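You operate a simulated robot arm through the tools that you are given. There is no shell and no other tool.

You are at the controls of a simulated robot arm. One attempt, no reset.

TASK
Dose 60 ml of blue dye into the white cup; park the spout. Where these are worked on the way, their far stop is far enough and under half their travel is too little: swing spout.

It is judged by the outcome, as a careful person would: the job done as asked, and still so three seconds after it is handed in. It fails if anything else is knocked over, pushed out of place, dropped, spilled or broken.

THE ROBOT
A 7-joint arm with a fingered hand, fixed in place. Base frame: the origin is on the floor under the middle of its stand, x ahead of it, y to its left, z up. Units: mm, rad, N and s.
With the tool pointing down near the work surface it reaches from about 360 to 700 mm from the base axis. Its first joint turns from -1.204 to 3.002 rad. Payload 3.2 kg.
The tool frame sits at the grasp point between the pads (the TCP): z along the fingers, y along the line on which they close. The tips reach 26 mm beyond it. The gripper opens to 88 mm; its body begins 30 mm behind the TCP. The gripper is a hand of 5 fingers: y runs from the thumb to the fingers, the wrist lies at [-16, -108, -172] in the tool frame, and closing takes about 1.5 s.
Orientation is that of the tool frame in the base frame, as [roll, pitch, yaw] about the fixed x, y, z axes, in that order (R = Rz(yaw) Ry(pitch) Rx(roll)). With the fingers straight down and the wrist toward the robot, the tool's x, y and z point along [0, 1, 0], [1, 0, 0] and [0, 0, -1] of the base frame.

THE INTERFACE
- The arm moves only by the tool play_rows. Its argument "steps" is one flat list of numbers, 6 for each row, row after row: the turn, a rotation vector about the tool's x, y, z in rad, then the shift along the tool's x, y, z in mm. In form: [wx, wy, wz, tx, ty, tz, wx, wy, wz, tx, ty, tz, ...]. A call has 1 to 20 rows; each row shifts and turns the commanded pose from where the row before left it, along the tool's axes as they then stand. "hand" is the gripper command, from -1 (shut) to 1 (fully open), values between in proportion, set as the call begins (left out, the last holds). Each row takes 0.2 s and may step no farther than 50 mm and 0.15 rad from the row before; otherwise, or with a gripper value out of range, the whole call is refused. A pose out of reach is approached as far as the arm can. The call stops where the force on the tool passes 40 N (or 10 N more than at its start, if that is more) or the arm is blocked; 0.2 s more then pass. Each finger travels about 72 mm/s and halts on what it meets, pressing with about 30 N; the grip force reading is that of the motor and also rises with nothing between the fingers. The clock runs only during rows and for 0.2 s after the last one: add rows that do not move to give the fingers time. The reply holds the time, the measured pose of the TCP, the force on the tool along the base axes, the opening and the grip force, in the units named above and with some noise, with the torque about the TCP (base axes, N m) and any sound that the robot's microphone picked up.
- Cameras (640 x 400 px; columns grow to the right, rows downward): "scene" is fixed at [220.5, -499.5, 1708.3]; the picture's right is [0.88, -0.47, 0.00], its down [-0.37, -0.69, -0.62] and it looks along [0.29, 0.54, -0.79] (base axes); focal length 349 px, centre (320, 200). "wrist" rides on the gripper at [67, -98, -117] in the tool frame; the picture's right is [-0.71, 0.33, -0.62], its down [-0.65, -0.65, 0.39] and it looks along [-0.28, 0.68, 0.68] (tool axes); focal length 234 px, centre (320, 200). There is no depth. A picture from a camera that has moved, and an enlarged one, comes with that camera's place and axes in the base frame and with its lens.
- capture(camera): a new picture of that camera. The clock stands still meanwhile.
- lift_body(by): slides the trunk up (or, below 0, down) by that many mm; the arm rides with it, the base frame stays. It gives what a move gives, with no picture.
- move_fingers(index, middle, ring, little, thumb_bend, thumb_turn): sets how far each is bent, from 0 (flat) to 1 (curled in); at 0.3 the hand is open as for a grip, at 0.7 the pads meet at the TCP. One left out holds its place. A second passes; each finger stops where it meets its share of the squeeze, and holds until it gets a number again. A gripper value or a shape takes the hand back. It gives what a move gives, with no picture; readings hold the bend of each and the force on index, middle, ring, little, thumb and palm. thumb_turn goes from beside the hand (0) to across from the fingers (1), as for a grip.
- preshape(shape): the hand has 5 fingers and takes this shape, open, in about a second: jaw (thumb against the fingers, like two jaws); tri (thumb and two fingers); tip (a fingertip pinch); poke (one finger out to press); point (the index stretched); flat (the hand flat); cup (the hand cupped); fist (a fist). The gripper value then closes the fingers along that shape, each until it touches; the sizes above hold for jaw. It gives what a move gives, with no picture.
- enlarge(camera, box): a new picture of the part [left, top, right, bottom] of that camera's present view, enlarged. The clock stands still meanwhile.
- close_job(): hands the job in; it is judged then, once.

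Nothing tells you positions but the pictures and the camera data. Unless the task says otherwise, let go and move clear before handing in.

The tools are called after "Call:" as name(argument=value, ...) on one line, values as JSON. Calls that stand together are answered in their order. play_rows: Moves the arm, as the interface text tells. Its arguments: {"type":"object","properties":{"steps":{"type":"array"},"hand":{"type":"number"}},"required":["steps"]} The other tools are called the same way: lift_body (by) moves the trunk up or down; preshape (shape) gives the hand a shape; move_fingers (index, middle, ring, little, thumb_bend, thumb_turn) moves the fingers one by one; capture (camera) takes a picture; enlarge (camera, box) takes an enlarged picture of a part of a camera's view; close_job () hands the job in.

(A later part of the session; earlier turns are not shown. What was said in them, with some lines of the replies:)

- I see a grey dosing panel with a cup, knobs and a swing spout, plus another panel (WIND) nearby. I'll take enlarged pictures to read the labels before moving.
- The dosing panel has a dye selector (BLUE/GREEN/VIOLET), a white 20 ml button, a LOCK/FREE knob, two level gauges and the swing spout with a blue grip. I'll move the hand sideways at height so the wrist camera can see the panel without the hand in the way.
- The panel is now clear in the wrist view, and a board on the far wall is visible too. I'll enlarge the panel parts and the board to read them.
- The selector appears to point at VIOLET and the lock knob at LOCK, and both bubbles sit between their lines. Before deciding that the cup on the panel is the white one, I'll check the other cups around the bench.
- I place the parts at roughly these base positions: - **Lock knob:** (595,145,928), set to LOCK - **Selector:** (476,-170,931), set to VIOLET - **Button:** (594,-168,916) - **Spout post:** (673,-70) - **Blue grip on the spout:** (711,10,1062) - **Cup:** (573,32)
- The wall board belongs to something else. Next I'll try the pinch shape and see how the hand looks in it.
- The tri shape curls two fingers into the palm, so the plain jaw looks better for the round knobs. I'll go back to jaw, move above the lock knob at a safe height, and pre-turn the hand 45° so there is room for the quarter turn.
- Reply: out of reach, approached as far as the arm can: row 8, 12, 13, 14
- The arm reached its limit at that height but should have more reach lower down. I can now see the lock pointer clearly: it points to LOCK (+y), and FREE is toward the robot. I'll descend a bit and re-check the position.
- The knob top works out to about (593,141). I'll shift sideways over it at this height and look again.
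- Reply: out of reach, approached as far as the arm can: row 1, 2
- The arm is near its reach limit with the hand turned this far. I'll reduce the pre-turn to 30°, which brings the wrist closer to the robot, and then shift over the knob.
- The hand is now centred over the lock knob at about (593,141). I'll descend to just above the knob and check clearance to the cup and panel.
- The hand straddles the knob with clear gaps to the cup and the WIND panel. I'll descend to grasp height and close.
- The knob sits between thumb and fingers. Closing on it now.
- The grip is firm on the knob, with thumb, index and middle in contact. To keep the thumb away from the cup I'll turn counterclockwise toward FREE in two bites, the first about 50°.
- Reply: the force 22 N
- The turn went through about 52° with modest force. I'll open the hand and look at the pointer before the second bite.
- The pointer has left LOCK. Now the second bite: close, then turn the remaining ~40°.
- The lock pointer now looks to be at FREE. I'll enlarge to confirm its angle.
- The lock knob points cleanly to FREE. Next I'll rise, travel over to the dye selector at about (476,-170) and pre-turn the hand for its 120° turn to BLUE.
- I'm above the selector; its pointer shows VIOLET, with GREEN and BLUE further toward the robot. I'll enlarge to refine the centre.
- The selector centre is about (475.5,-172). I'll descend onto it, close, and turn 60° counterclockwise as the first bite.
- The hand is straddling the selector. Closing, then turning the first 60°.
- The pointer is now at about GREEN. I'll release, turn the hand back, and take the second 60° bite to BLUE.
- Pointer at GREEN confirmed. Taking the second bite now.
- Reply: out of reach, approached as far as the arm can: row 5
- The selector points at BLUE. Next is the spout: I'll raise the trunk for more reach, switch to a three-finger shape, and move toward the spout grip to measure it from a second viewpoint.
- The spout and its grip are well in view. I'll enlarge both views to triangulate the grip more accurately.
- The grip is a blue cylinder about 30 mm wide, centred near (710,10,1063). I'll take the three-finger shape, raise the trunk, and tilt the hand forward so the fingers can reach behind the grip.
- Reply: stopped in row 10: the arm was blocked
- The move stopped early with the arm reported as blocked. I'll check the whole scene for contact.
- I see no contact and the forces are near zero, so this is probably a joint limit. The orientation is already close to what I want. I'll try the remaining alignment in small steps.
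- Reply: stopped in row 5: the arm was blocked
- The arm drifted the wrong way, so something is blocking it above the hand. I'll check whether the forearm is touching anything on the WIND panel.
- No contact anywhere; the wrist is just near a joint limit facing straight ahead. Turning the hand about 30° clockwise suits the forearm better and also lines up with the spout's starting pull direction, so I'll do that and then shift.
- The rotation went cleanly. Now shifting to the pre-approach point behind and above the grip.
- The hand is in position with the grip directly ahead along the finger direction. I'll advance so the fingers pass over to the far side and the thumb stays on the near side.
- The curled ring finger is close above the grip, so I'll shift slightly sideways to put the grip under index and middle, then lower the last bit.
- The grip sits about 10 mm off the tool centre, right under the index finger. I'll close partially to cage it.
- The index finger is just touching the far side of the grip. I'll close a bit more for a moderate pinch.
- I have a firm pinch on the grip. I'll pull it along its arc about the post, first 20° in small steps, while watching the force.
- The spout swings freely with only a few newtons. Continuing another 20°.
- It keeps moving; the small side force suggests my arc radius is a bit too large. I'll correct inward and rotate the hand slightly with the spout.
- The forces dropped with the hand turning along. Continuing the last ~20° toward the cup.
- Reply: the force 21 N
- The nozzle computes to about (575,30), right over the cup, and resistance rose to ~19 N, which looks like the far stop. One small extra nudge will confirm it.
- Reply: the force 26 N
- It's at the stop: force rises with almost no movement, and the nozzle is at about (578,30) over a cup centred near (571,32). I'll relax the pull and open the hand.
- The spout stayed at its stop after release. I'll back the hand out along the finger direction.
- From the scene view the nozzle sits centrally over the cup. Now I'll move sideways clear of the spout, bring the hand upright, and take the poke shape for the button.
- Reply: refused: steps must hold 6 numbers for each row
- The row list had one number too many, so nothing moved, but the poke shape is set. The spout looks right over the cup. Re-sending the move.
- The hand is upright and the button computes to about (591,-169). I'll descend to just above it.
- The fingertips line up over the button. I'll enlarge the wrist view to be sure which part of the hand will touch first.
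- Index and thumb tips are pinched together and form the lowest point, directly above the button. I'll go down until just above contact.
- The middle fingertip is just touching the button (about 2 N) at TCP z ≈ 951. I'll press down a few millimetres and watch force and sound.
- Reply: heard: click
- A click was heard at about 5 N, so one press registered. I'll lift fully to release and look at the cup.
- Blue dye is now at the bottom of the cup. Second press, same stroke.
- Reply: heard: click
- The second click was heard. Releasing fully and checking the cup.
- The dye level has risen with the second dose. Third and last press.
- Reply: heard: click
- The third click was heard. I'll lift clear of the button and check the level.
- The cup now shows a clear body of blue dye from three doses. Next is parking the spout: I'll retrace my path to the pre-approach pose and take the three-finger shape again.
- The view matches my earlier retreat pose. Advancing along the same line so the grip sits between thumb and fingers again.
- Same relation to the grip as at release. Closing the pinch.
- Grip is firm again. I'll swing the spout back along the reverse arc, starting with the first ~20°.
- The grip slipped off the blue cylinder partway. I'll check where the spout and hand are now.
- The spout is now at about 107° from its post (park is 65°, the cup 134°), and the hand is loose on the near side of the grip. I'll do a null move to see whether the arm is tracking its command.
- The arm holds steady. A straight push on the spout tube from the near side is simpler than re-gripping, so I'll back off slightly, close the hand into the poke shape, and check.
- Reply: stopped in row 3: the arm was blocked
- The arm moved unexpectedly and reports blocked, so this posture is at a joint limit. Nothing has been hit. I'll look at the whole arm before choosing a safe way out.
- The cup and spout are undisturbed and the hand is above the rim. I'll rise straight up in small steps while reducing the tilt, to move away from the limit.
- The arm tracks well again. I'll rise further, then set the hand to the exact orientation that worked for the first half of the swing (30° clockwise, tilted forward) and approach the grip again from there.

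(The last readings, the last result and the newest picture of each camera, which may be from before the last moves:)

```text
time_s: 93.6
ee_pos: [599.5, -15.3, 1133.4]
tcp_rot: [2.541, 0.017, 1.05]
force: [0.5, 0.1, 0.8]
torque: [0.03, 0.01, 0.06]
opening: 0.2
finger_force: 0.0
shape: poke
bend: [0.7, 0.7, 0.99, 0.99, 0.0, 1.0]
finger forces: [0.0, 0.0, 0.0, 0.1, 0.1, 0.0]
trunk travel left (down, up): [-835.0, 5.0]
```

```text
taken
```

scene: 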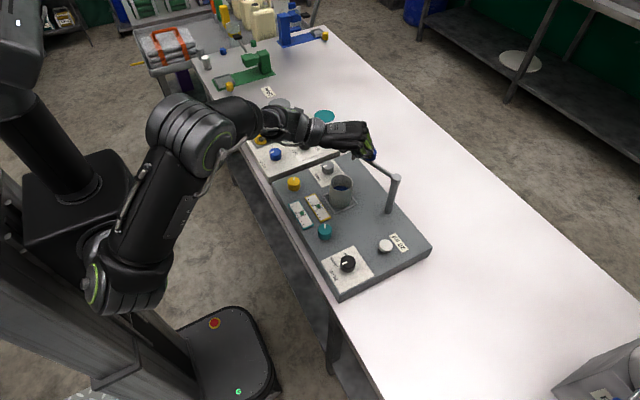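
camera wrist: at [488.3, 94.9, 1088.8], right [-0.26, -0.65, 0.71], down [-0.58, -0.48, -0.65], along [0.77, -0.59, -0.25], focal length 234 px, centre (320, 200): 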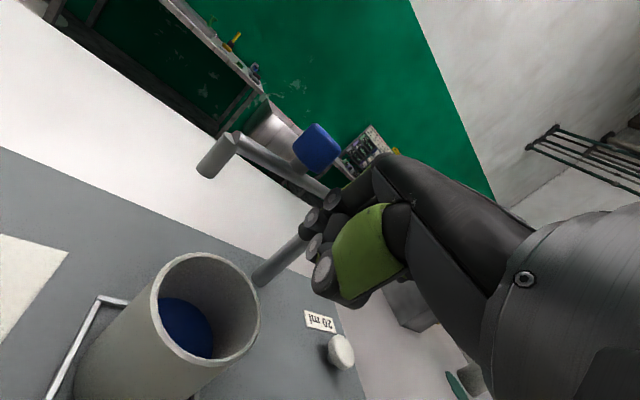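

The orientation is set cleanly. Now tri shape, and shift to the pre-approach line for the grip at (649,8,1063).

Call:
preshape(shape="tri")

Call:
play_rows(steps=[0, 0, 0, 10, -4.3, -0.2, 0, 0, 0, 10, -4.3, -0.2, 0, 0, 0, 10, -4.3, -0.2, 0, 0, 0, 10, -4.3, -0.2, 0, 0, 0, 0, 0, 0], hand=1)

Call:
capture(camera="wrist")

Call:
enlarge(camera="scene", box=[320, 100, 420, 200])

```text
time_s: 94.5
ee_pos: [599.3, -14.4, 1133.6]
tcp_rot: [2.543, 0.018, 1.048]
force: [0.0, -0.5, 0.4]
torque: [0.04, 0.01, 0.01]
opening: 87.9
finger_force: 0.1
shape: tri
bend: [0.3, 0.3, 0.99, 0.99, 0.3, 0.97]
finger forces: [0.0, 0.0, 0.0, 0.1, 0.1, 0.0]
trunk travel left (down, up): [-835.0, 5.0]
```

```text
time_s: 95.7
ee_pos: [605.4, 25.7, 1123.0]
tcp_rot: [2.544, 0.017, 1.049]
force: [-0.2, 0.6, -0.4]
torque: [-0.01, 0.01, 0.01]
opening: 87.8
finger_force: 0.0
shape: tri
bend: [0.3, 0.3, 0.99, 0.99, 0.3, 0.97]
finger forces: [0.1, 0.0, 0.0, 0.1, 0.1, 0.1]
trunk travel left (down, up): [-835.0, 5.0]
```

```text
taken
camera wrist: at [512.9, 158.3, 1166.1], right [-0.41, -0.57, 0.71], down [-0.61, -0.41, -0.68], along [0.68, -0.71, -0.17], focal length 234 px, centre (320, 200)
```

wrist: 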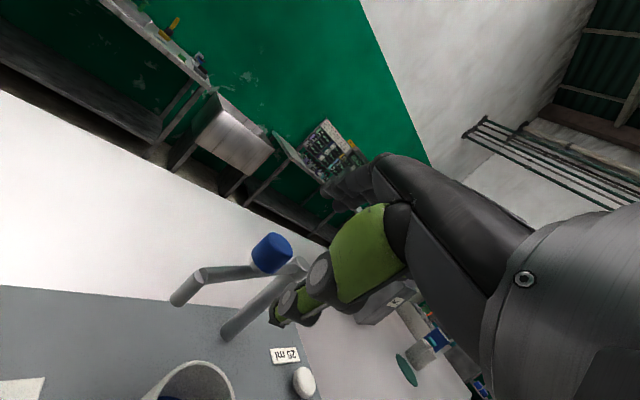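

```text
4.00 times, centred on (370, 150) of scene
camera zoom: at [220.5, -499.5, 1708.3], right [0.88, -0.47, 0.0], down [-0.37, -0.69, -0.62], along [0.29, 0.54, -0.79], focal length 1395 px, centre (120, 400)
```

zoom: 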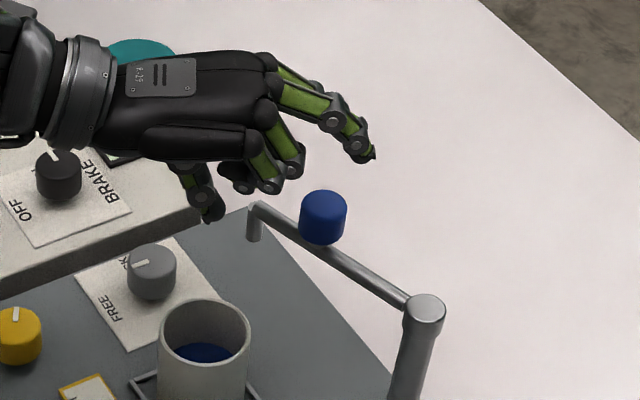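

The arm tracks exactly now, and the grip lies straight ahead at tool offset (7, 2, 77). Advancing 70 mm.

Call:
play_rows(steps=[0, 0, 0, 0, 0, 15, 0, 0, 0, 0, 0, 15, 0, 0, 0, 0, 0, 15, 0, 0, 0, 0, 0, 15, 0, 0, 0, 0, 0, 10, 0, 0, 0, 0, 0, 0])

Call:
capture(camera="wrist")

Call:
enlarge(camera="scene", box=[320, 100, 420, 200])

```text
time_s: 97.1
ee_pos: [640.3, 6.9, 1064.9]
tcp_rot: [2.544, 0.017, 1.049]
force: [0.2, -0.4, 0.0]
torque: [0.03, 0.01, -0.01]
opening: 87.8
finger_force: 0.0
shape: tri
bend: [0.3, 0.3, 0.99, 0.99, 0.3, 0.97]
finger forces: [0.0, 0.0, 0.1, 0.0, 0.0, 0.0]
trunk travel left (down, up): [-835.0, 5.0]
```

```text
taken
camera wrist: at [546.1, 138.2, 1108.3], right [-0.41, -0.57, 0.71], down [-0.61, -0.41, -0.68], along [0.68, -0.71, -0.17], focal length 234 px, centre (320, 200)
```

wrist: 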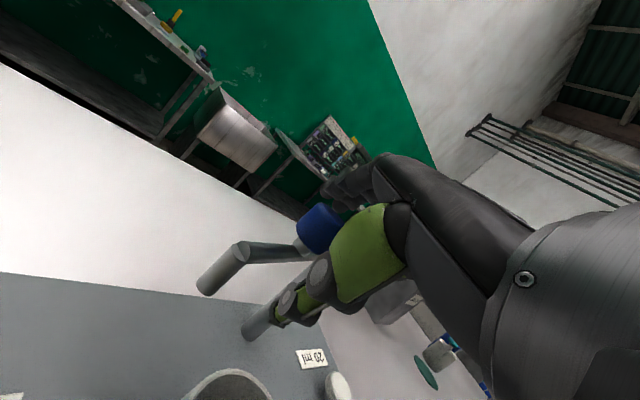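

```text
4.00 times, centred on (370, 150) of scene
camera zoom: at [220.5, -499.5, 1708.3], right [0.88, -0.47, 0.0], down [-0.37, -0.69, -0.62], along [0.29, 0.54, -0.79], focal length 1395 px, centre (120, 400)
```

zoom: 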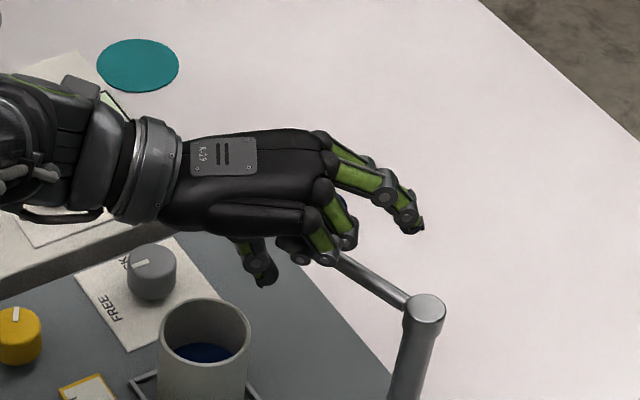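

The relation matches the first successful grip. Closing again.

Call:
play_rows(steps=[0, 0, 0, 0, 0, 0, 0, 0, 0, 0, 0, 0, 0, 0, 0, 0, 0, 0, 0, 0, 0, 0, 0, 0, 0, 0, 0, 0, 0, 0, 0, 0, 0, 0, 0, 0, 0, 0, 0, 0, 0, 0], hand=-0.5)

Call:
capture(camera="wrist")

```text
time_s: 98.7
ee_pos: [639.9, 5.4, 1066.2]
tcp_rot: [2.543, 0.014, 1.049]
force: [1.8, -5.4, 5.4]
torque: [-0.07, 0.21, -0.06]
opening: 19.7
finger_force: 30.3
shape: tri
bend: [0.57, 0.7, 1.0, 1.0, 0.43, 1.0]
finger forces: [16.6, 18.8, 0.0, 0.0, 26.2, 0.0]
trunk travel left (down, up): [-835.0, 5.0]
```

```text
taken
camera wrist: at [546.4, 136.3, 1109.3], right [-0.42, -0.57, 0.71], down [-0.61, -0.41, -0.68], along [0.68, -0.71, -0.17], focal length 234 px, centre (320, 200)
```

wrist: 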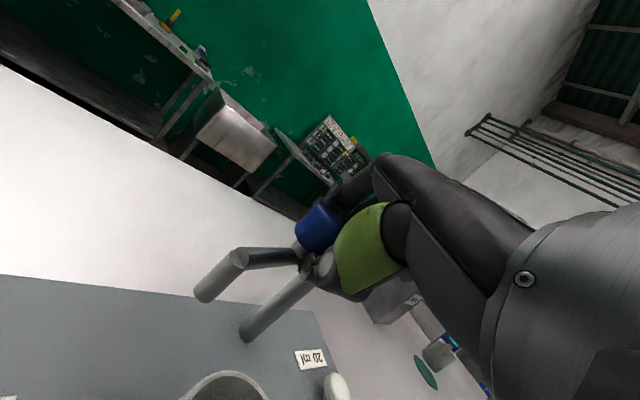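

All three digits hold the grip this time. I'll push back toward park with the hand orientation kept constant, first half of the way.

Call:
play_rows(steps=[0, 0, 0, 5.36, 4.4, 3.04, 0, 0, 0, 4.92, 4.6, 3.18, 0, 0, 0, 4.49, 4.81, 3.32, 0, 0, 0, 4.05, 5.01, 3.46])

Call:
capture(camera="wrist")

```text
time_s: 99.7
ee_pos: [666.4, 7.6, 1068.4]
tcp_rot: [2.539, 0.01, 1.049]
force: [-4.7, -10.3, 10.9]
torque: [0.26, 0.55, -0.41]
opening: 20.8
finger_force: 30.2
shape: tri
bend: [0.56, 0.7, 1.0, 1.0, 0.43, 1.0]
finger forces: [22.7, 20.4, 0.1, 0.1, 26.9, 0.0]
trunk travel left (down, up): [-835.0, 5.0]
```

```text
taken
camera wrist: at [572.6, 139.1, 1110.1], right [-0.42, -0.57, 0.71], down [-0.61, -0.41, -0.68], along [0.68, -0.72, -0.17], focal length 234 px, centre (320, 200)
```

wrist: 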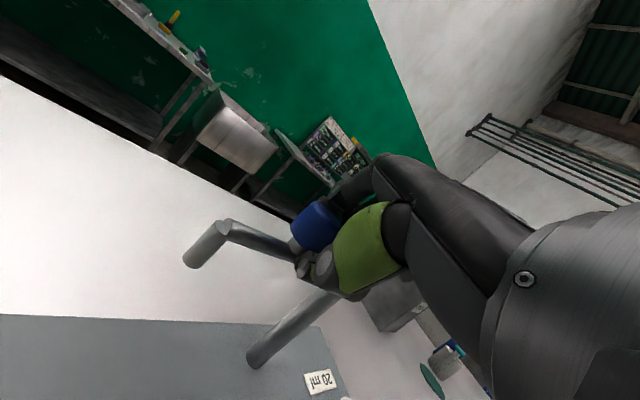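

The spout follows well. Continuing the second half with a slight inward correction.

Call:
play_rows(steps=[0, 0, 0, 2.53, 5.63, 3.89, 0, 0, 0, 1.83, 5.96, 4.11, 0, 0, 0, 1.4, 6.16, 4.26, 0, 0, 0, 0.79, 6.45, 4.45])

Call:
capture(camera="wrist")

Call:
enlarge(camera="scene", box=[340, 100, 440, 200])

```text
time_s: 100.7
ee_pos: [694.8, 1.1, 1067.3]
tcp_rot: [2.541, 0.013, 1.05]
force: [-9.0, -8.7, 7.6]
torque: [0.76, 0.58, -0.52]
opening: 22.6
finger_force: 30.2
shape: tri
bend: [0.51, 0.7, 1.0, 1.0, 0.45, 0.99]
finger forces: [28.6, 0.0, 0.1, 0.1, 26.3, 0.0]
trunk travel left (down, up): [-835.0, 5.0]
```

```text
taken
camera wrist: at [600.2, 131.7, 1109.1], right [-0.42, -0.57, 0.71], down [-0.61, -0.41, -0.68], along [0.68, -0.71, -0.17], focal length 234 px, centre (320, 200)
```

wrist: 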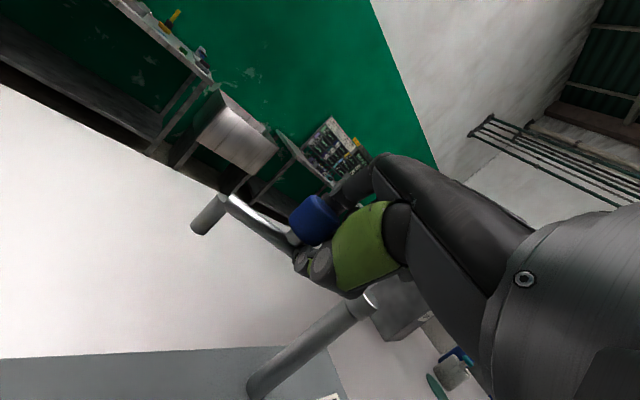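

```text
4.00 times, centred on (390, 150) of scene
camera zoom: at [220.5, -499.5, 1708.3], right [0.88, -0.47, 0.0], down [-0.37, -0.69, -0.62], along [0.29, 0.54, -0.79], focal length 1395 px, centre (40, 400)
```

zoom: 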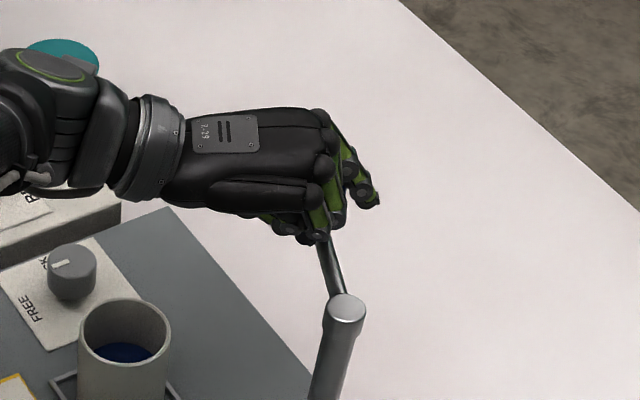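

Nearly at the park position. I'll push a few millimetres further along the tangent to reach the park stop.

Call:
play_rows(steps=[0, 0, 0, 0.31, 3.26, 2.25, 0, 0, 0, 0.31, 3.26, 2.25, 0, 0, 0, 0, 0, 0])

Call:
capture(camera="wrist")

```text
time_s: 101.5
ee_pos: [699.1, -0.6, 1069.0]
tcp_rot: [2.542, 0.013, 1.052]
force: [-23.3, -4.2, 3.3]
torque: [0.83, 0.8, -0.46]
opening: 21.7
finger_force: 30.6
shape: tri
bend: [0.52, 0.7, 1.0, 1.0, 0.44, 1.0]
finger forces: [21.8, 0.0, 0.1, 0.0, 37.3, 0.0]
trunk travel left (down, up): [-835.0, 5.0]
```

```text
taken
camera wrist: at [603.3, 130.7, 1110.3], right [-0.41, -0.57, 0.71], down [-0.6, -0.41, -0.68], along [0.68, -0.71, -0.17], focal length 234 px, centre (320, 200)
```

wrist: 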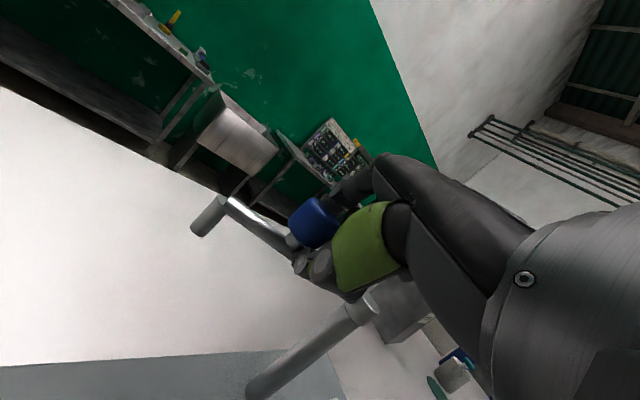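

Resistance rose to ~23 N, so the spout is at its park stop. I'll relax, open, and back out the same way as before.

Call:
play_rows(steps=[0, 0, 0, -1.6, -4, -2.7, 0, 0, 0, 0, 0, 0])

Call:
play_rows(steps=[0, 0, 0, 0, 0, 0, 0, 0, 0, 0, 0, 0, 0, 0, 0, 0, 0, 0, 0, 0, 0, 0, 0, 0, 0, 0, 0, 0, 0, 0, 0, 0, 0, 0, 0, 0], hand=1)

Call:
play_rows(steps=[0, 0, 0, 0, 0, -12, 0, 0, 0, 0, 0, -15, 0, 0, 0, 0, 0, -20, 0, 0, 0, 0, 0, -25])

Call:
capture(camera="wrist")

Call:
enlarge(camera="scene", box=[340, 100, 440, 200])

```text
time_s: 102.1
ee_pos: [696.7, -0.9, 1068.6]
tcp_rot: [2.539, 0.012, 1.05]
force: [-10.0, -3.6, 7.0]
torque: [0.75, 0.65, -0.42]
opening: 21.5
finger_force: 29.8
shape: tri
bend: [0.52, 0.7, 1.0, 1.0, 0.44, 0.99]
finger forces: [26.3, 0.0, 0.1, 0.0, 30.5, 0.0]
trunk travel left (down, up): [-835.0, 5.0]
```

```text
time_s: 103.5
ee_pos: [699.4, 0.6, 1064.1]
tcp_rot: [2.542, 0.018, 1.049]
force: [-0.2, -0.3, -0.2]
torque: [0.04, 0.0, -0.02]
opening: 87.7
finger_force: 0.0
shape: tri
bend: [0.3, 0.3, 0.99, 0.99, 0.3, 0.97]
finger forces: [0.0, 0.0, 0.0, 0.0, 0.1, 0.0]
trunk travel left (down, up): [-835.0, 5.0]
```

```text
time_s: 104.5
ee_pos: [663.9, 21.7, 1127.0]
tcp_rot: [2.543, 0.017, 1.049]
force: [-0.6, 0.7, 0.2]
torque: [-0.02, -0.02, 0.0]
opening: 88.1
finger_force: 0.0
shape: tri
bend: [0.3, 0.3, 0.99, 0.99, 0.3, 0.97]
finger forces: [0.0, 0.0, 0.0, 0.1, 0.0, 0.1]
trunk travel left (down, up): [-835.0, 5.0]
```

```text
taken
camera wrist: at [569.9, 152.6, 1168.6], right [-0.41, -0.57, 0.71], down [-0.61, -0.41, -0.68], along [0.68, -0.71, -0.17], focal length 234 px, centre (320, 200)
```

wrist: 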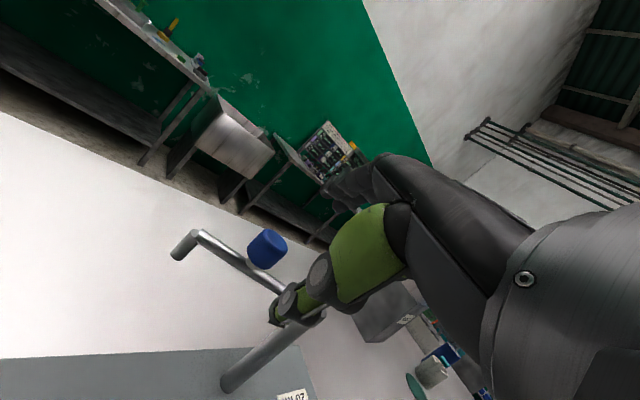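

```text
4.00 times, centred on (390, 150) of scene
camera zoom: at [220.5, -499.5, 1708.3], right [0.88, -0.47, 0.0], down [-0.37, -0.69, -0.62], along [0.29, 0.54, -0.79], focal length 1395 px, centre (40, 400)
```

zoom: 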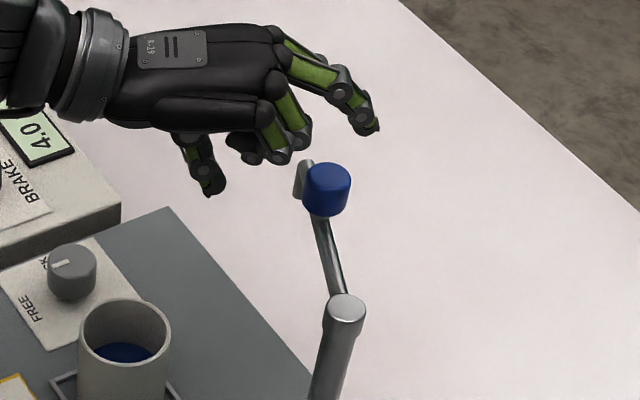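

The spout's grip and nozzle are back at exactly the same pixels as at the start, so it is parked. I had moved the lock from LOCK to FREE, and a careful operator would lock the parked spout again. I'll back off, lower the trunk to its original height, and bring the hand upright near the lock knob.

Call:
play_rows(steps=[0, 0, 0, 0, -13, -16.5, 0, 0, 0, 0, -13, -16.5, 0, 0, 0, 0, -13, -16.5, 0, 0, 0, 0, -13, -16.5, 0, 0, 0, 0, 0, 0])

Call:
lift_body(by=-60)

Call:
play_rows(steps=[0.12, 0, 0, 0, 0, 0, 0.12, 0, 0, 0, 0, 0, 0.12, 0, 0, 0, 0, 0, 0.12, 0, 0, 0, 0, 0, 0.12, 0, 0, 0, 0, 0, 0, 0, 0, 0, 0, 0])

Call:
capture(camera="scene")

Call:
capture(camera="wrist")

```text
time_s: 105.7
ee_pos: [595.1, 61.2, 1149.7]
tcp_rot: [2.545, 0.017, 1.05]
force: [-0.5, 0.0, 0.9]
torque: [-0.01, -0.03, 0.03]
opening: 88.1
finger_force: 0.1
shape: tri
bend: [0.3, 0.3, 0.99, 0.99, 0.3, 0.97]
finger forces: [0.0, 0.0, 0.0, 0.1, 0.0, 0.0]
trunk travel left (down, up): [-835.0, 5.0]
```

```text
time_s: 106.7
ee_pos: [596.7, 61.4, 1090.1]
tcp_rot: [2.544, 0.017, 1.049]
force: [-0.4, -0.2, 0.1]
torque: [0.0, -0.02, 0.01]
opening: 87.7
finger_force: 0.2
shape: tri
bend: [0.3, 0.3, 0.99, 0.99, 0.3, 0.97]
finger forces: [0.1, 0.0, 0.1, 0.0, 0.1, 0.0]
trunk travel left (down, up): [-775.0, 65.0]
```

```text
time_s: 108.1
ee_pos: [595.8, 62.9, 1089.8]
tcp_rot: [-3.139, 0.019, 1.05]
force: [0.3, -0.2, -0.4]
torque: [0.02, -0.01, -0.01]
opening: 87.9
finger_force: 0.0
shape: tri
bend: [0.3, 0.3, 0.99, 0.99, 0.3, 0.97]
finger forces: [0.0, 0.1, 0.1, 0.0, 0.1, 0.1]
trunk travel left (down, up): [-775.0, 65.0]
```

```text
taken
```

scene: 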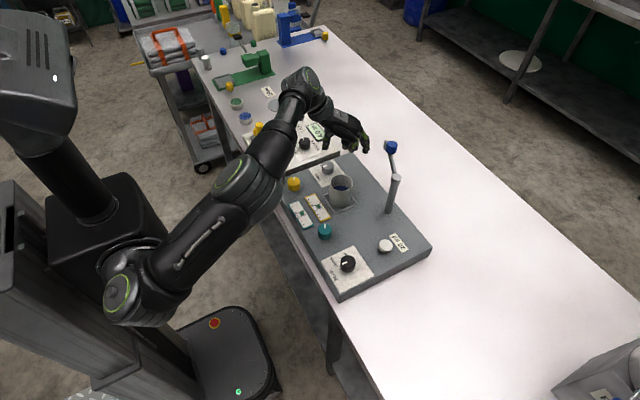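

```text
taken
camera wrist: at [545.0, 169.4, 1207.8], right [-0.06, -0.77, 0.63], down [-0.89, -0.24, -0.38], along [0.44, -0.59, -0.68], focal length 234 px, centre (320, 200)
```

wrist: 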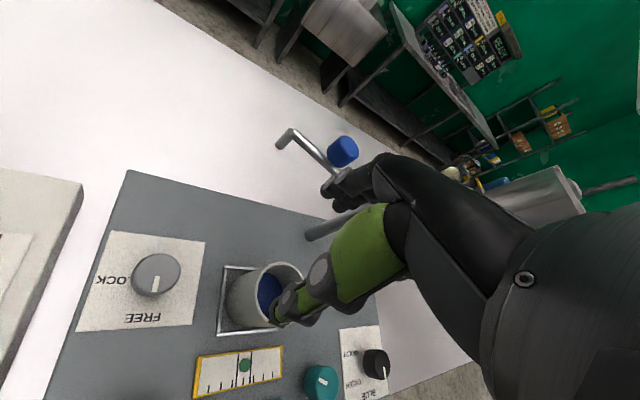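

The hand is upright with a clear view: cup filled with blue dye in its frame, spout parked. I'll take the jaw shape and move over the lock knob at (593.5,142).

Call:
preshape(shape="jaw")

Call:
play_rows(steps=[0, 0, 0, 22.5, -13.8, 0, 0, 0, 0, 22.5, -13.8, 0, 0, 0, 0, 22.5, -13.8, 0, 0, 0, 0, 0, 0, 21, 0, 0, 0, 0, 0, 21, 0, 0, 0, 0, 0, 21, 0, 0, 0, 0, 0, 0], hand=1)

Call:
capture(camera="wrist")

```text
time_s: 109.0
ee_pos: [595.7, 61.8, 1090.1]
tcp_rot: [-3.139, 0.017, 1.051]
force: [-0.2, 0.4, -0.3]
torque: [-0.02, -0.01, -0.03]
opening: 87.8
finger_force: 0.1
shape: jaw
bend: [0.3, 0.3, 0.3, 0.3, 0.3, 0.97]
finger forces: [0.0, 0.1, 0.0, 0.0, 0.0, 0.0]
trunk travel left (down, up): [-775.0, 65.0]
```

```text
time_s: 110.6
ee_pos: [593.9, 130.6, 1026.7]
tcp_rot: [-3.139, 0.016, 1.051]
force: [-0.4, -0.8, -0.4]
torque: [0.0, -0.02, -0.04]
opening: 87.9
finger_force: 0.1
shape: jaw
bend: [0.3, 0.3, 0.3, 0.3, 0.3, 0.97]
finger forces: [0.0, 0.0, 0.0, 0.0, 0.1, 0.0]
out of reach, approached as far as the arm can: row 3
trunk travel left (down, up): [-775.0, 65.0]
```

```text
taken
camera wrist: at [543.6, 238.2, 1143.3], right [-0.06, -0.77, 0.64], down [-0.89, -0.24, -0.38], along [0.44, -0.59, -0.67], focal length 234 px, centre (320, 200)
```

wrist: 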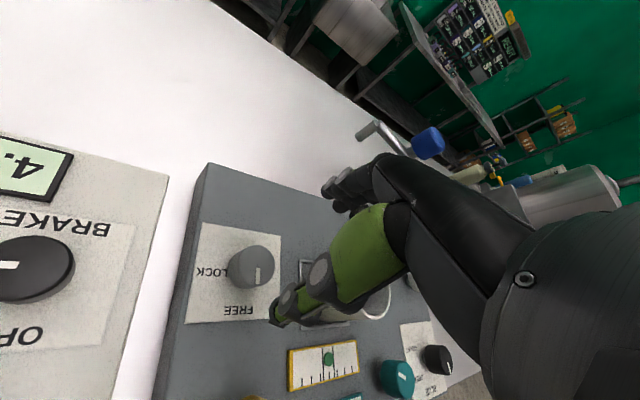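

A small remaining sideways shift, then the same descent as before around the knob.

Call:
play_rows(steps=[0, 0, 0, 5, -3, 0, 0, 0, 0, 4.8, -3, 0, 0, 0, 0, 0, 0, 0])

Call:
play_rows(steps=[0, 0, 0, 0, 0, 20, 0, 0, 0, 0, 0, 20, 0, 0, 0, 0, 0, 20, 0, 0, 0, 0, 0, 20, 0, 0, 0, 0, 0, 16, 0, 0, 0, 0, 0, 0])

Call:
capture(camera="wrist")

Call:
enlarge(camera="scene", box=[280, 110, 380, 190])

```text
time_s: 111.4
ee_pos: [593.0, 141.4, 1025.4]
tcp_rot: [-3.139, 0.018, 1.052]
force: [0.5, 0.2, -0.1]
torque: [0.01, 0.02, -0.03]
opening: 88.1
finger_force: 0.0
shape: jaw
bend: [0.3, 0.3, 0.3, 0.3, 0.3, 0.97]
finger forces: [0.1, 0.0, 0.0, 0.0, 0.0, 0.0]
trunk travel left (down, up): [-775.0, 65.0]
```

```text
time_s: 112.8
ee_pos: [593.2, 139.3, 929.8]
tcp_rot: [-3.139, 0.017, 1.048]
force: [0.2, 0.2, -0.6]
torque: [0.04, 0.03, 0.04]
opening: 87.9
finger_force: 0.1
shape: jaw
bend: [0.3, 0.3, 0.3, 0.3, 0.3, 0.97]
finger forces: [0.0, 0.1, 0.1, 0.1, 0.0, 0.0]
trunk travel left (down, up): [-775.0, 65.0]
```

```text
taken
camera wrist: at [542.0, 248.0, 1046.8], right [-0.06, -0.77, 0.64], down [-0.89, -0.24, -0.38], along [0.44, -0.59, -0.67], focal length 234 px, centre (320, 200)
```

wrist: 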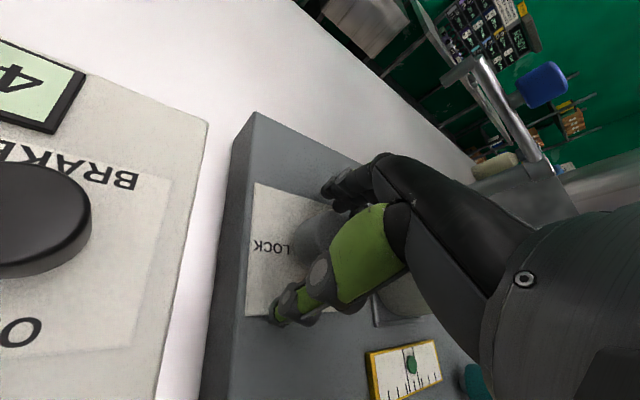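

```text
5.00 times, centred on (330, 150) of scene
camera zoom: at [220.5, -499.5, 1708.3], right [0.88, -0.47, 0.0], down [-0.37, -0.69, -0.62], along [0.29, 0.54, -0.79], focal length 1744 px, centre (270, 450)
```

zoom: 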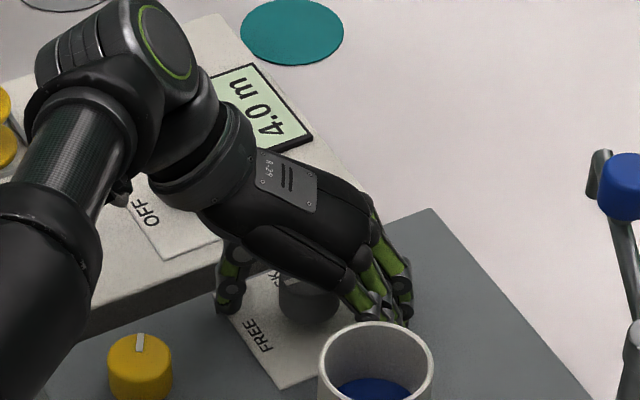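

Same pose as in the first lock turn. With the hand open I'll rotate 50° counterclockwise around the knob to load up for the clockwise turn back to LOCK, then close.

Call:
play_rows(steps=[0, 0, 0, 2, -1, 0, 0, 0, -0.125, 0, 0, 0, 0, 0, -0.125, 0, 0, 0, 0, 0, -0.125, 0, 0, 0, 0, 0, -0.125, 0, 0, 0, 0, 0, -0.125, 0, 0, 0, 0, 0, -0.125, 0, 0, 0, 0, 0, -0.125, 0, 0, 0, 0, 0, 0, 0, 0, 0])

Call:
play_rows(steps=[0, 0, 0, 0, 0, 0, 0, 0, 0, 0, 0, 0, 0, 0, 0, 0, 0, 0, 0, 0, 0, 0, 0, 0, 0, 0, 0, 0, 0, 0, 0, 0, 0, 0, 0, 0, 0, 0, 0, 0, 0, 0, 0, 0, 0, 0, 0, 0], hand=-1)

Call:
capture(camera="wrist")

Call:
enlarge(camera="scene", box=[280, 110, 380, 190])

```text
time_s: 114.8
ee_pos: [590.8, 142.7, 930.9]
tcp_rot: [-3.127, 0.01, 1.927]
force: [0.4, -0.7, 0.1]
torque: [-0.01, -0.01, 0.04]
opening: 87.8
finger_force: 0.0
shape: jaw
bend: [0.3, 0.3, 0.3, 0.3, 0.3, 0.97]
finger forces: [0.0, 0.1, 0.0, 0.0, 0.1, 0.1]
trunk travel left (down, up): [-775.0, 65.0]
```

```text
time_s: 116.6
ee_pos: [590.4, 142.1, 930.3]
tcp_rot: [-3.128, 0.009, 1.924]
force: [-4.7, -1.8, -3.8]
torque: [-0.06, 0.06, -0.03]
opening: 29.8
finger_force: 30.1
shape: jaw
bend: [0.59, 0.52, 0.72, 0.63, 0.39, 1.0]
finger forces: [13.7, 8.2, 0.0, 0.1, 27.4, 0.1]
trunk travel left (down, up): [-775.0, 65.0]
```

```text
taken
camera wrist: at [477.4, 172.8, 1049.2], right [0.56, -0.54, 0.63], down [-0.39, -0.84, -0.37], along [0.73, -0.03, -0.69], focal length 234 px, centre (320, 200)
```

wrist: 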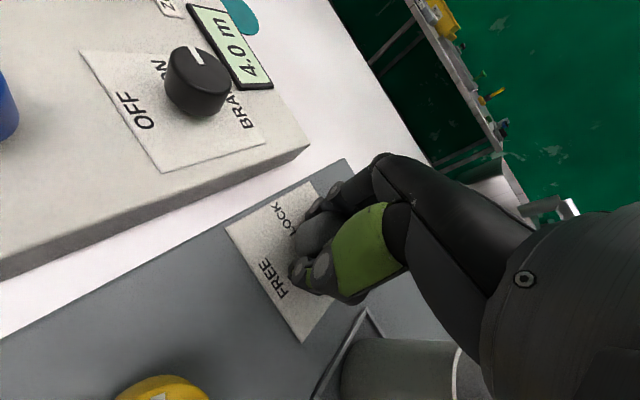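

```text
5.00 times, centred on (330, 150) of scene
camera zoom: at [220.5, -499.5, 1708.3], right [0.88, -0.47, 0.0], down [-0.37, -0.69, -0.62], along [0.29, 0.54, -0.79], focal length 1744 px, centre (270, 450)
```

zoom: 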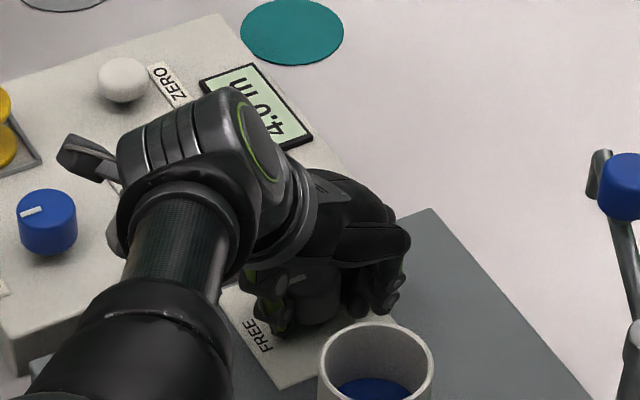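

Firm grip on the lock knob. Turning clockwise about 50°, then releasing to take the second bite.

Call:
play_rows(steps=[0, 0, 0.1, 0, 0, 0, 0, 0, 0.1, 0, 0, 0, 0, 0, 0.1, 0, 0, 0, 0, 0, 0.1, 0, 0, 0, 0, 0, 0.1, 0, 0, 0, 0, 0, 0.1, 0, 0, 0, 0, 0, 0.1, 0, 0, 0, 0, 0, 0.1, 0, 0, 0, 0, 0, 0.07, 0, 0, 0])

Call:
play_rows(steps=[0, 0, 0, 0, 0, 0, 0, 0, 0, 0, 0, 0, 0, 0, 0, 0, 0, 0, 0, 0, 0, 0, 0, 0, 0, 0, 0, 0, 0, 0, 0, 0, 0, 0, 0, 0, 0, 0, 0, 0, 0, 0], hand=1)

Call:
enlarge(camera="wrist", box=[220, 160, 420, 340])

```text
time_s: 118.6
ee_pos: [592.3, 141.9, 930.6]
tcp_rot: [-3.141, 0.015, 1.053]
force: [-2.3, -2.0, -4.3]
torque: [0.03, 0.06, 0.0]
opening: 29.4
finger_force: 29.3
shape: jaw
bend: [0.59, 0.51, 0.72, 0.63, 0.39, 1.0]
finger forces: [14.7, 10.0, 0.0, 0.0, 25.9, 0.0]
trunk travel left (down, up): [-775.0, 65.0]
```

```text
time_s: 120.2
ee_pos: [590.9, 143.1, 930.9]
tcp_rot: [-3.139, 0.017, 1.054]
force: [0.3, -0.3, -0.4]
torque: [0.03, 0.0, 0.01]
opening: 87.8
finger_force: 0.0
shape: jaw
bend: [0.3, 0.3, 0.3, 0.3, 0.3, 0.97]
finger forces: [0.1, 0.1, 0.0, 0.1, 0.0, 0.0]
trunk travel left (down, up): [-775.0, 65.0]
```

```text
2.22 times, centred on (320, 250) of wrist
camera zoom: at [540.8, 250.3, 1047.2], right [-0.05, -0.77, 0.63], down [-0.89, -0.25, -0.38], along [0.45, -0.59, -0.67], focal length 520 px, centre (320, 89)
```

zoom: 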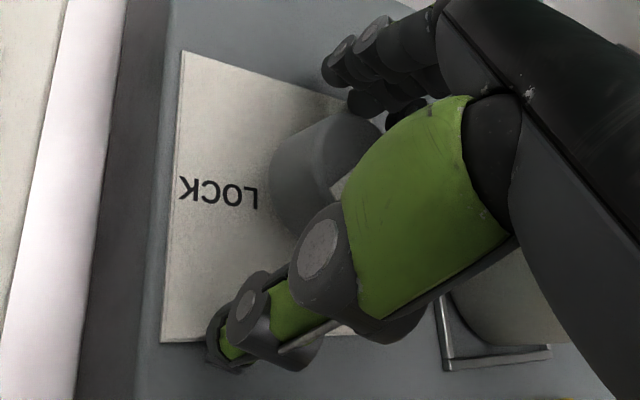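

The pointer is roughly halfway between FREE and LOCK. Second bite: rotate back with the hand open, close, and turn the remaining 40°.

Call:
play_rows(steps=[0, 0, -0.12, 0, 0, 0, 0, 0, -0.12, 0, 0, 0, 0, 0, -0.12, 0, 0, 0, 0, 0, -0.12, 0, 0, 0, 0, 0, -0.12, 0, 0, 0, 0, 0, -0.1, 0, 0, 0, 0, 0, 0, 0, 0, 0])

Call:
play_rows(steps=[0, 0, 0, 0, 0, 0, 0, 0, 0, 0, 0, 0, 0, 0, 0, 0, 0, 0, 0, 0, 0, 0, 0, 0, 0, 0, 0, 0, 0, 0, 0, 0, 0, 0, 0, 0, 0, 0, 0, 0, 0, 0, 0, 0, 0, 0, 0, 0], hand=-1)

Call:
play_rows(steps=[0, 0, 0.1, 0, 0, 0, 0, 0, 0.1, 0, 0, 0, 0, 0, 0.1, 0, 0, 0, 0, 0, 0.1, 0, 0, 0, 0, 0, 0.1, 0, 0, 0, 0, 0, 0.1, 0, 0, 0, 0, 0, 0.1, 0, 0, 0])

Call:
play_rows(steps=[0, 0, 0, 0, 0, 0, 0, 0, 0, 0, 0, 0, 0, 0, 0, 0, 0, 0, 0, 0, 0, 0, 0, 0, 0, 0, 0, 0, 0, 0, 0, 0, 0, 0, 0, 0, 0, 0, 0, 0, 0, 0], hand=1)

Call:
play_rows(steps=[0, 0, 0, 0, 0, -20, 0, 0, 0, 0, 0, -20, 0, 0, 0, 0, 0, -20, 0, 0, 0, 0, 0, -20, 0, 0, 0, 0, 0, 0])

Call:
enlarge(camera="wrist", box=[190, 190, 330, 330])

Call:
enlarge(camera="scene", box=[310, 145, 360, 185])

```text
time_s: 121.8
ee_pos: [590.5, 141.6, 929.5]
tcp_rot: [-3.129, 0.012, 1.757]
force: [-0.7, 0.2, -0.7]
torque: [0.01, -0.04, -0.02]
opening: 87.7
finger_force: 0.0
shape: jaw
bend: [0.3, 0.3, 0.3, 0.3, 0.3, 0.97]
finger forces: [0.0, 0.0, 0.0, 0.0, 0.1, 0.0]
trunk travel left (down, up): [-775.0, 65.0]
```

```text
time_s: 123.6
ee_pos: [591.7, 141.3, 929.9]
tcp_rot: [-3.127, 0.012, 1.757]
force: [-5.2, -1.8, -4.1]
torque: [-0.04, 0.1, 0.0]
opening: 30.4
finger_force: 30.0
shape: jaw
bend: [0.58, 0.52, 0.72, 0.63, 0.38, 1.0]
finger forces: [14.3, 8.0, 0.1, 0.1, 27.5, 0.1]
trunk travel left (down, up): [-775.0, 65.0]
```

```text
time_s: 125.2
ee_pos: [593.1, 142.6, 929.3]
tcp_rot: [-3.141, 0.015, 1.052]
force: [-3.4, -2.7, -4.4]
torque: [-0.04, 0.05, 0.05]
opening: 30.0
finger_force: 29.8
shape: jaw
bend: [0.58, 0.52, 0.72, 0.63, 0.38, 1.0]
finger forces: [13.8, 10.1, 0.1, 0.0, 26.3, 0.0]
trunk travel left (down, up): [-775.0, 65.0]
```

```text
time_s: 126.8
ee_pos: [592.3, 141.1, 929.3]
tcp_rot: [-3.14, 0.018, 1.056]
force: [-0.8, -0.5, 0.6]
torque: [0.01, 0.0, 0.0]
opening: 87.6
finger_force: 0.2
shape: jaw
bend: [0.3, 0.3, 0.3, 0.3, 0.3, 0.97]
finger forces: [0.0, 0.1, 0.0, 0.0, 0.0, 0.0]
trunk travel left (down, up): [-775.0, 65.0]
```

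```text
time_s: 128.0
ee_pos: [593.9, 143.7, 1010.7]
tcp_rot: [-3.136, 0.017, 1.056]
force: [-0.5, -0.4, -0.1]
torque: [-0.02, 0.01, 0.0]
opening: 87.9
finger_force: 0.1
shape: jaw
bend: [0.3, 0.3, 0.3, 0.3, 0.3, 0.97]
finger forces: [0.0, 0.0, 0.0, 0.0, 0.0, 0.1]
trunk travel left (down, up): [-775.0, 65.0]
```

```text
2.86 times, centred on (260, 260) of wrist
camera zoom: at [542.7, 252.0, 1128.3], right [-0.05, -0.77, 0.63], down [-0.89, -0.25, -0.38], along [0.45, -0.59, -0.68], focal length 669 px, centre (491, 29)
```

zoom: 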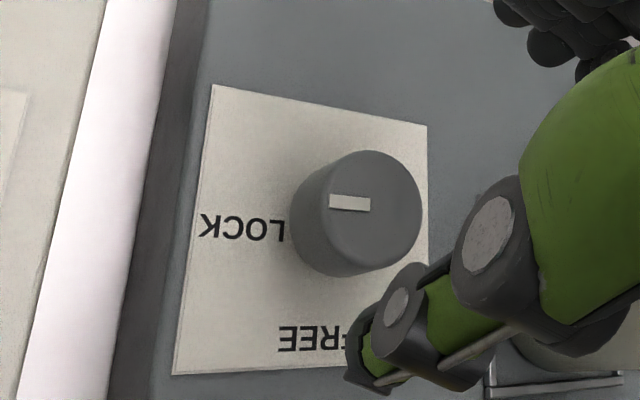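

```text
10.00 times, centred on (335, 165) of scene
camera zoom: at [220.5, -499.5, 1708.3], right [0.88, -0.47, 0.0], down [-0.37, -0.69, -0.62], along [0.29, 0.54, -0.79], focal length 3488 px, centre (170, 550)
```

zoom: 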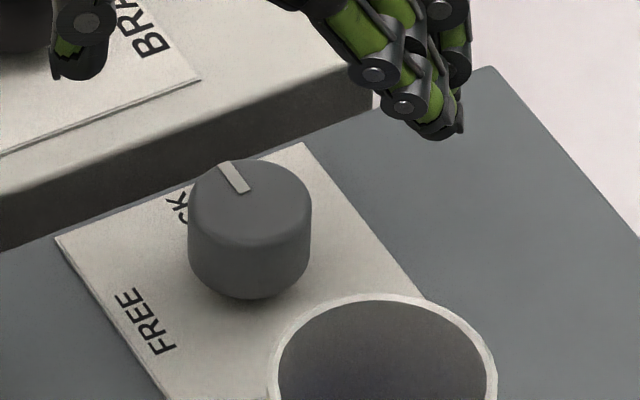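

The lock pointer is back at LOCK, at the same pixels as at the start. I'll retreat up and away, then do a final check of everything.

Call:
play_rows(steps=[0, 0, 0, -12.4, -21.7, -25, 0, 0, 0, -12.4, -21.7, -25, 0, 0, 0, -12.4, -21.7, -25, 0, 0, 0, -12.4, -21.7, -25, 0, 0, 0, -29.8, -11.8, -25, 0, 0, 0, -29.8, -11.8, -25, 0, 0, 0, -29.8, -11.8, -25, 0, 0, 0, 0, 0, 0])

Call:
capture(camera="scene")

Call:
enlarge(camera="scene", box=[260, 120, 440, 300])

Call:
capture(camera="wrist")

```text
time_s: 129.8
ee_pos: [420.2, 83.1, 1189.0]
tcp_rot: [-3.141, 0.018, 1.054]
force: [0.0, 0.1, 0.0]
torque: [0.0, 0.01, 0.02]
opening: 87.5
finger_force: 0.0
shape: jaw
bend: [0.3, 0.3, 0.3, 0.3, 0.3, 0.97]
finger forces: [0.0, 0.1, 0.1, 0.0, 0.0, 0.0]
trunk travel left (down, up): [-775.0, 65.0]
```

```text
taken
```

scene: 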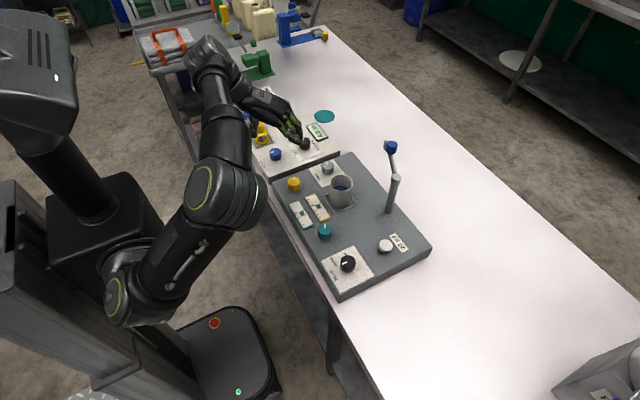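

```text
2.22 times, centred on (350, 210) of scene
camera zoom: at [220.5, -499.5, 1708.3], right [0.88, -0.47, 0.0], down [-0.37, -0.69, -0.62], along [0.29, 0.54, -0.79], focal length 775 px, centre (253, 178)
```

zoom: 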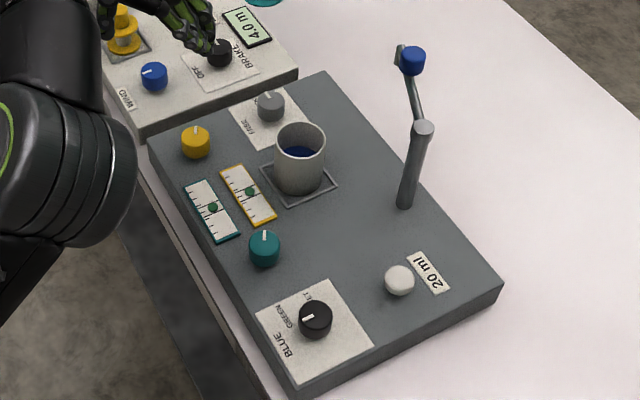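

```text
taken
camera wrist: at [369.4, 192.0, 1305.8], right [-0.05, -0.77, 0.64], down [-0.89, -0.25, -0.38], along [0.45, -0.59, -0.67], focal length 234 px, centre (320, 200)
```

wrist: 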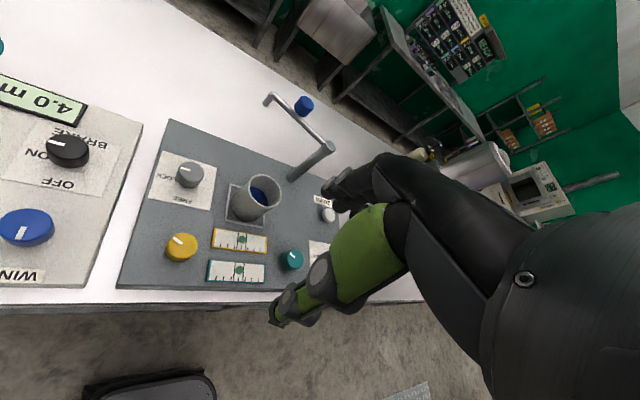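

Everything looks right: dye in the cup, spout parked, lock at LOCK, bubbles centred. One last close look for drips and cup position before handing in.

Call:
enlarge(camera="scene", box=[310, 140, 410, 220])

Call:
enlarge(camera="scene", box=[230, 100, 340, 190])

```text
5.00 times, centred on (360, 180) of scene
camera zoom: at [220.5, -499.5, 1708.3], right [0.88, -0.47, 0.0], down [-0.37, -0.69, -0.62], along [0.29, 0.54, -0.79], focal length 1744 px, centre (120, 300)
```

zoom: 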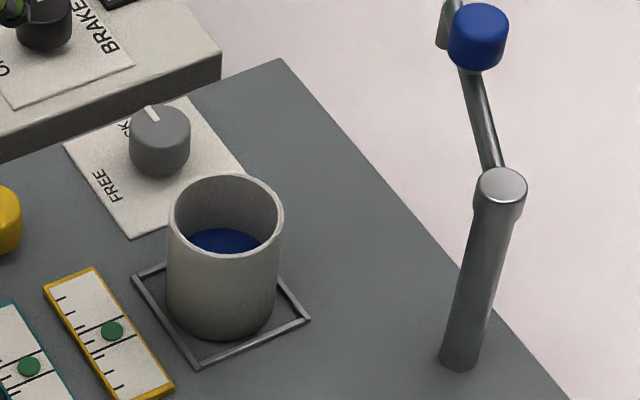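

```text
4.44 times, centred on (285, 145) of scene
camera zoom: at [220.5, -499.5, 1708.3], right [0.88, -0.47, 0.0], down [-0.37, -0.69, -0.62], along [0.29, 0.54, -0.79], focal length 1550 px, centre (476, 444)
```

zoom: 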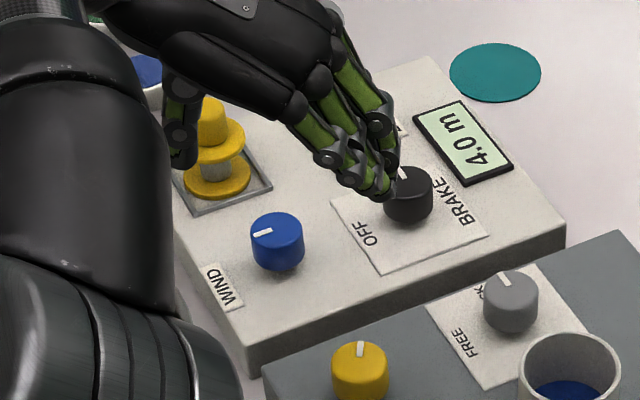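

The cup stands in its frame with blue dye and no drips, the spout is parked and locked, and the hand is empty and well above everything. Handing in the job.

Call:
close_job()

```text
The job is handed in.
```

I dosed 60 ml of blue dye into the cup on the panel (three 20 ml presses), parked the spout, and handed the job in. Each press gave a click. I saw blue dye after the first, a higher level after the second, and clearly more in the cup at the end.

- **Spout:** It swung to its far stop over the cup for dosing. It is now back at its park stop, in the same place in the picture as at the start.
- **Lock knob:** I turned it to FREE for the swing and back to LOCK afterwards. You didn't ask for the re-lock; I did it to leave the spout as I found it.
- **Dye selector:** It was on VIOLET and is now left on BLUE.
- **Slip on the way back:** My hand lost the spout's blue grip about a third of the way to park, and the arm hit a joint limit. I re-gripped and finished; nothing was touched or moved.
- **Final check:** The cup stands in its frame with no drips visible, both level bubbles are still between their lines, and the hand is empty and clear of the panel.
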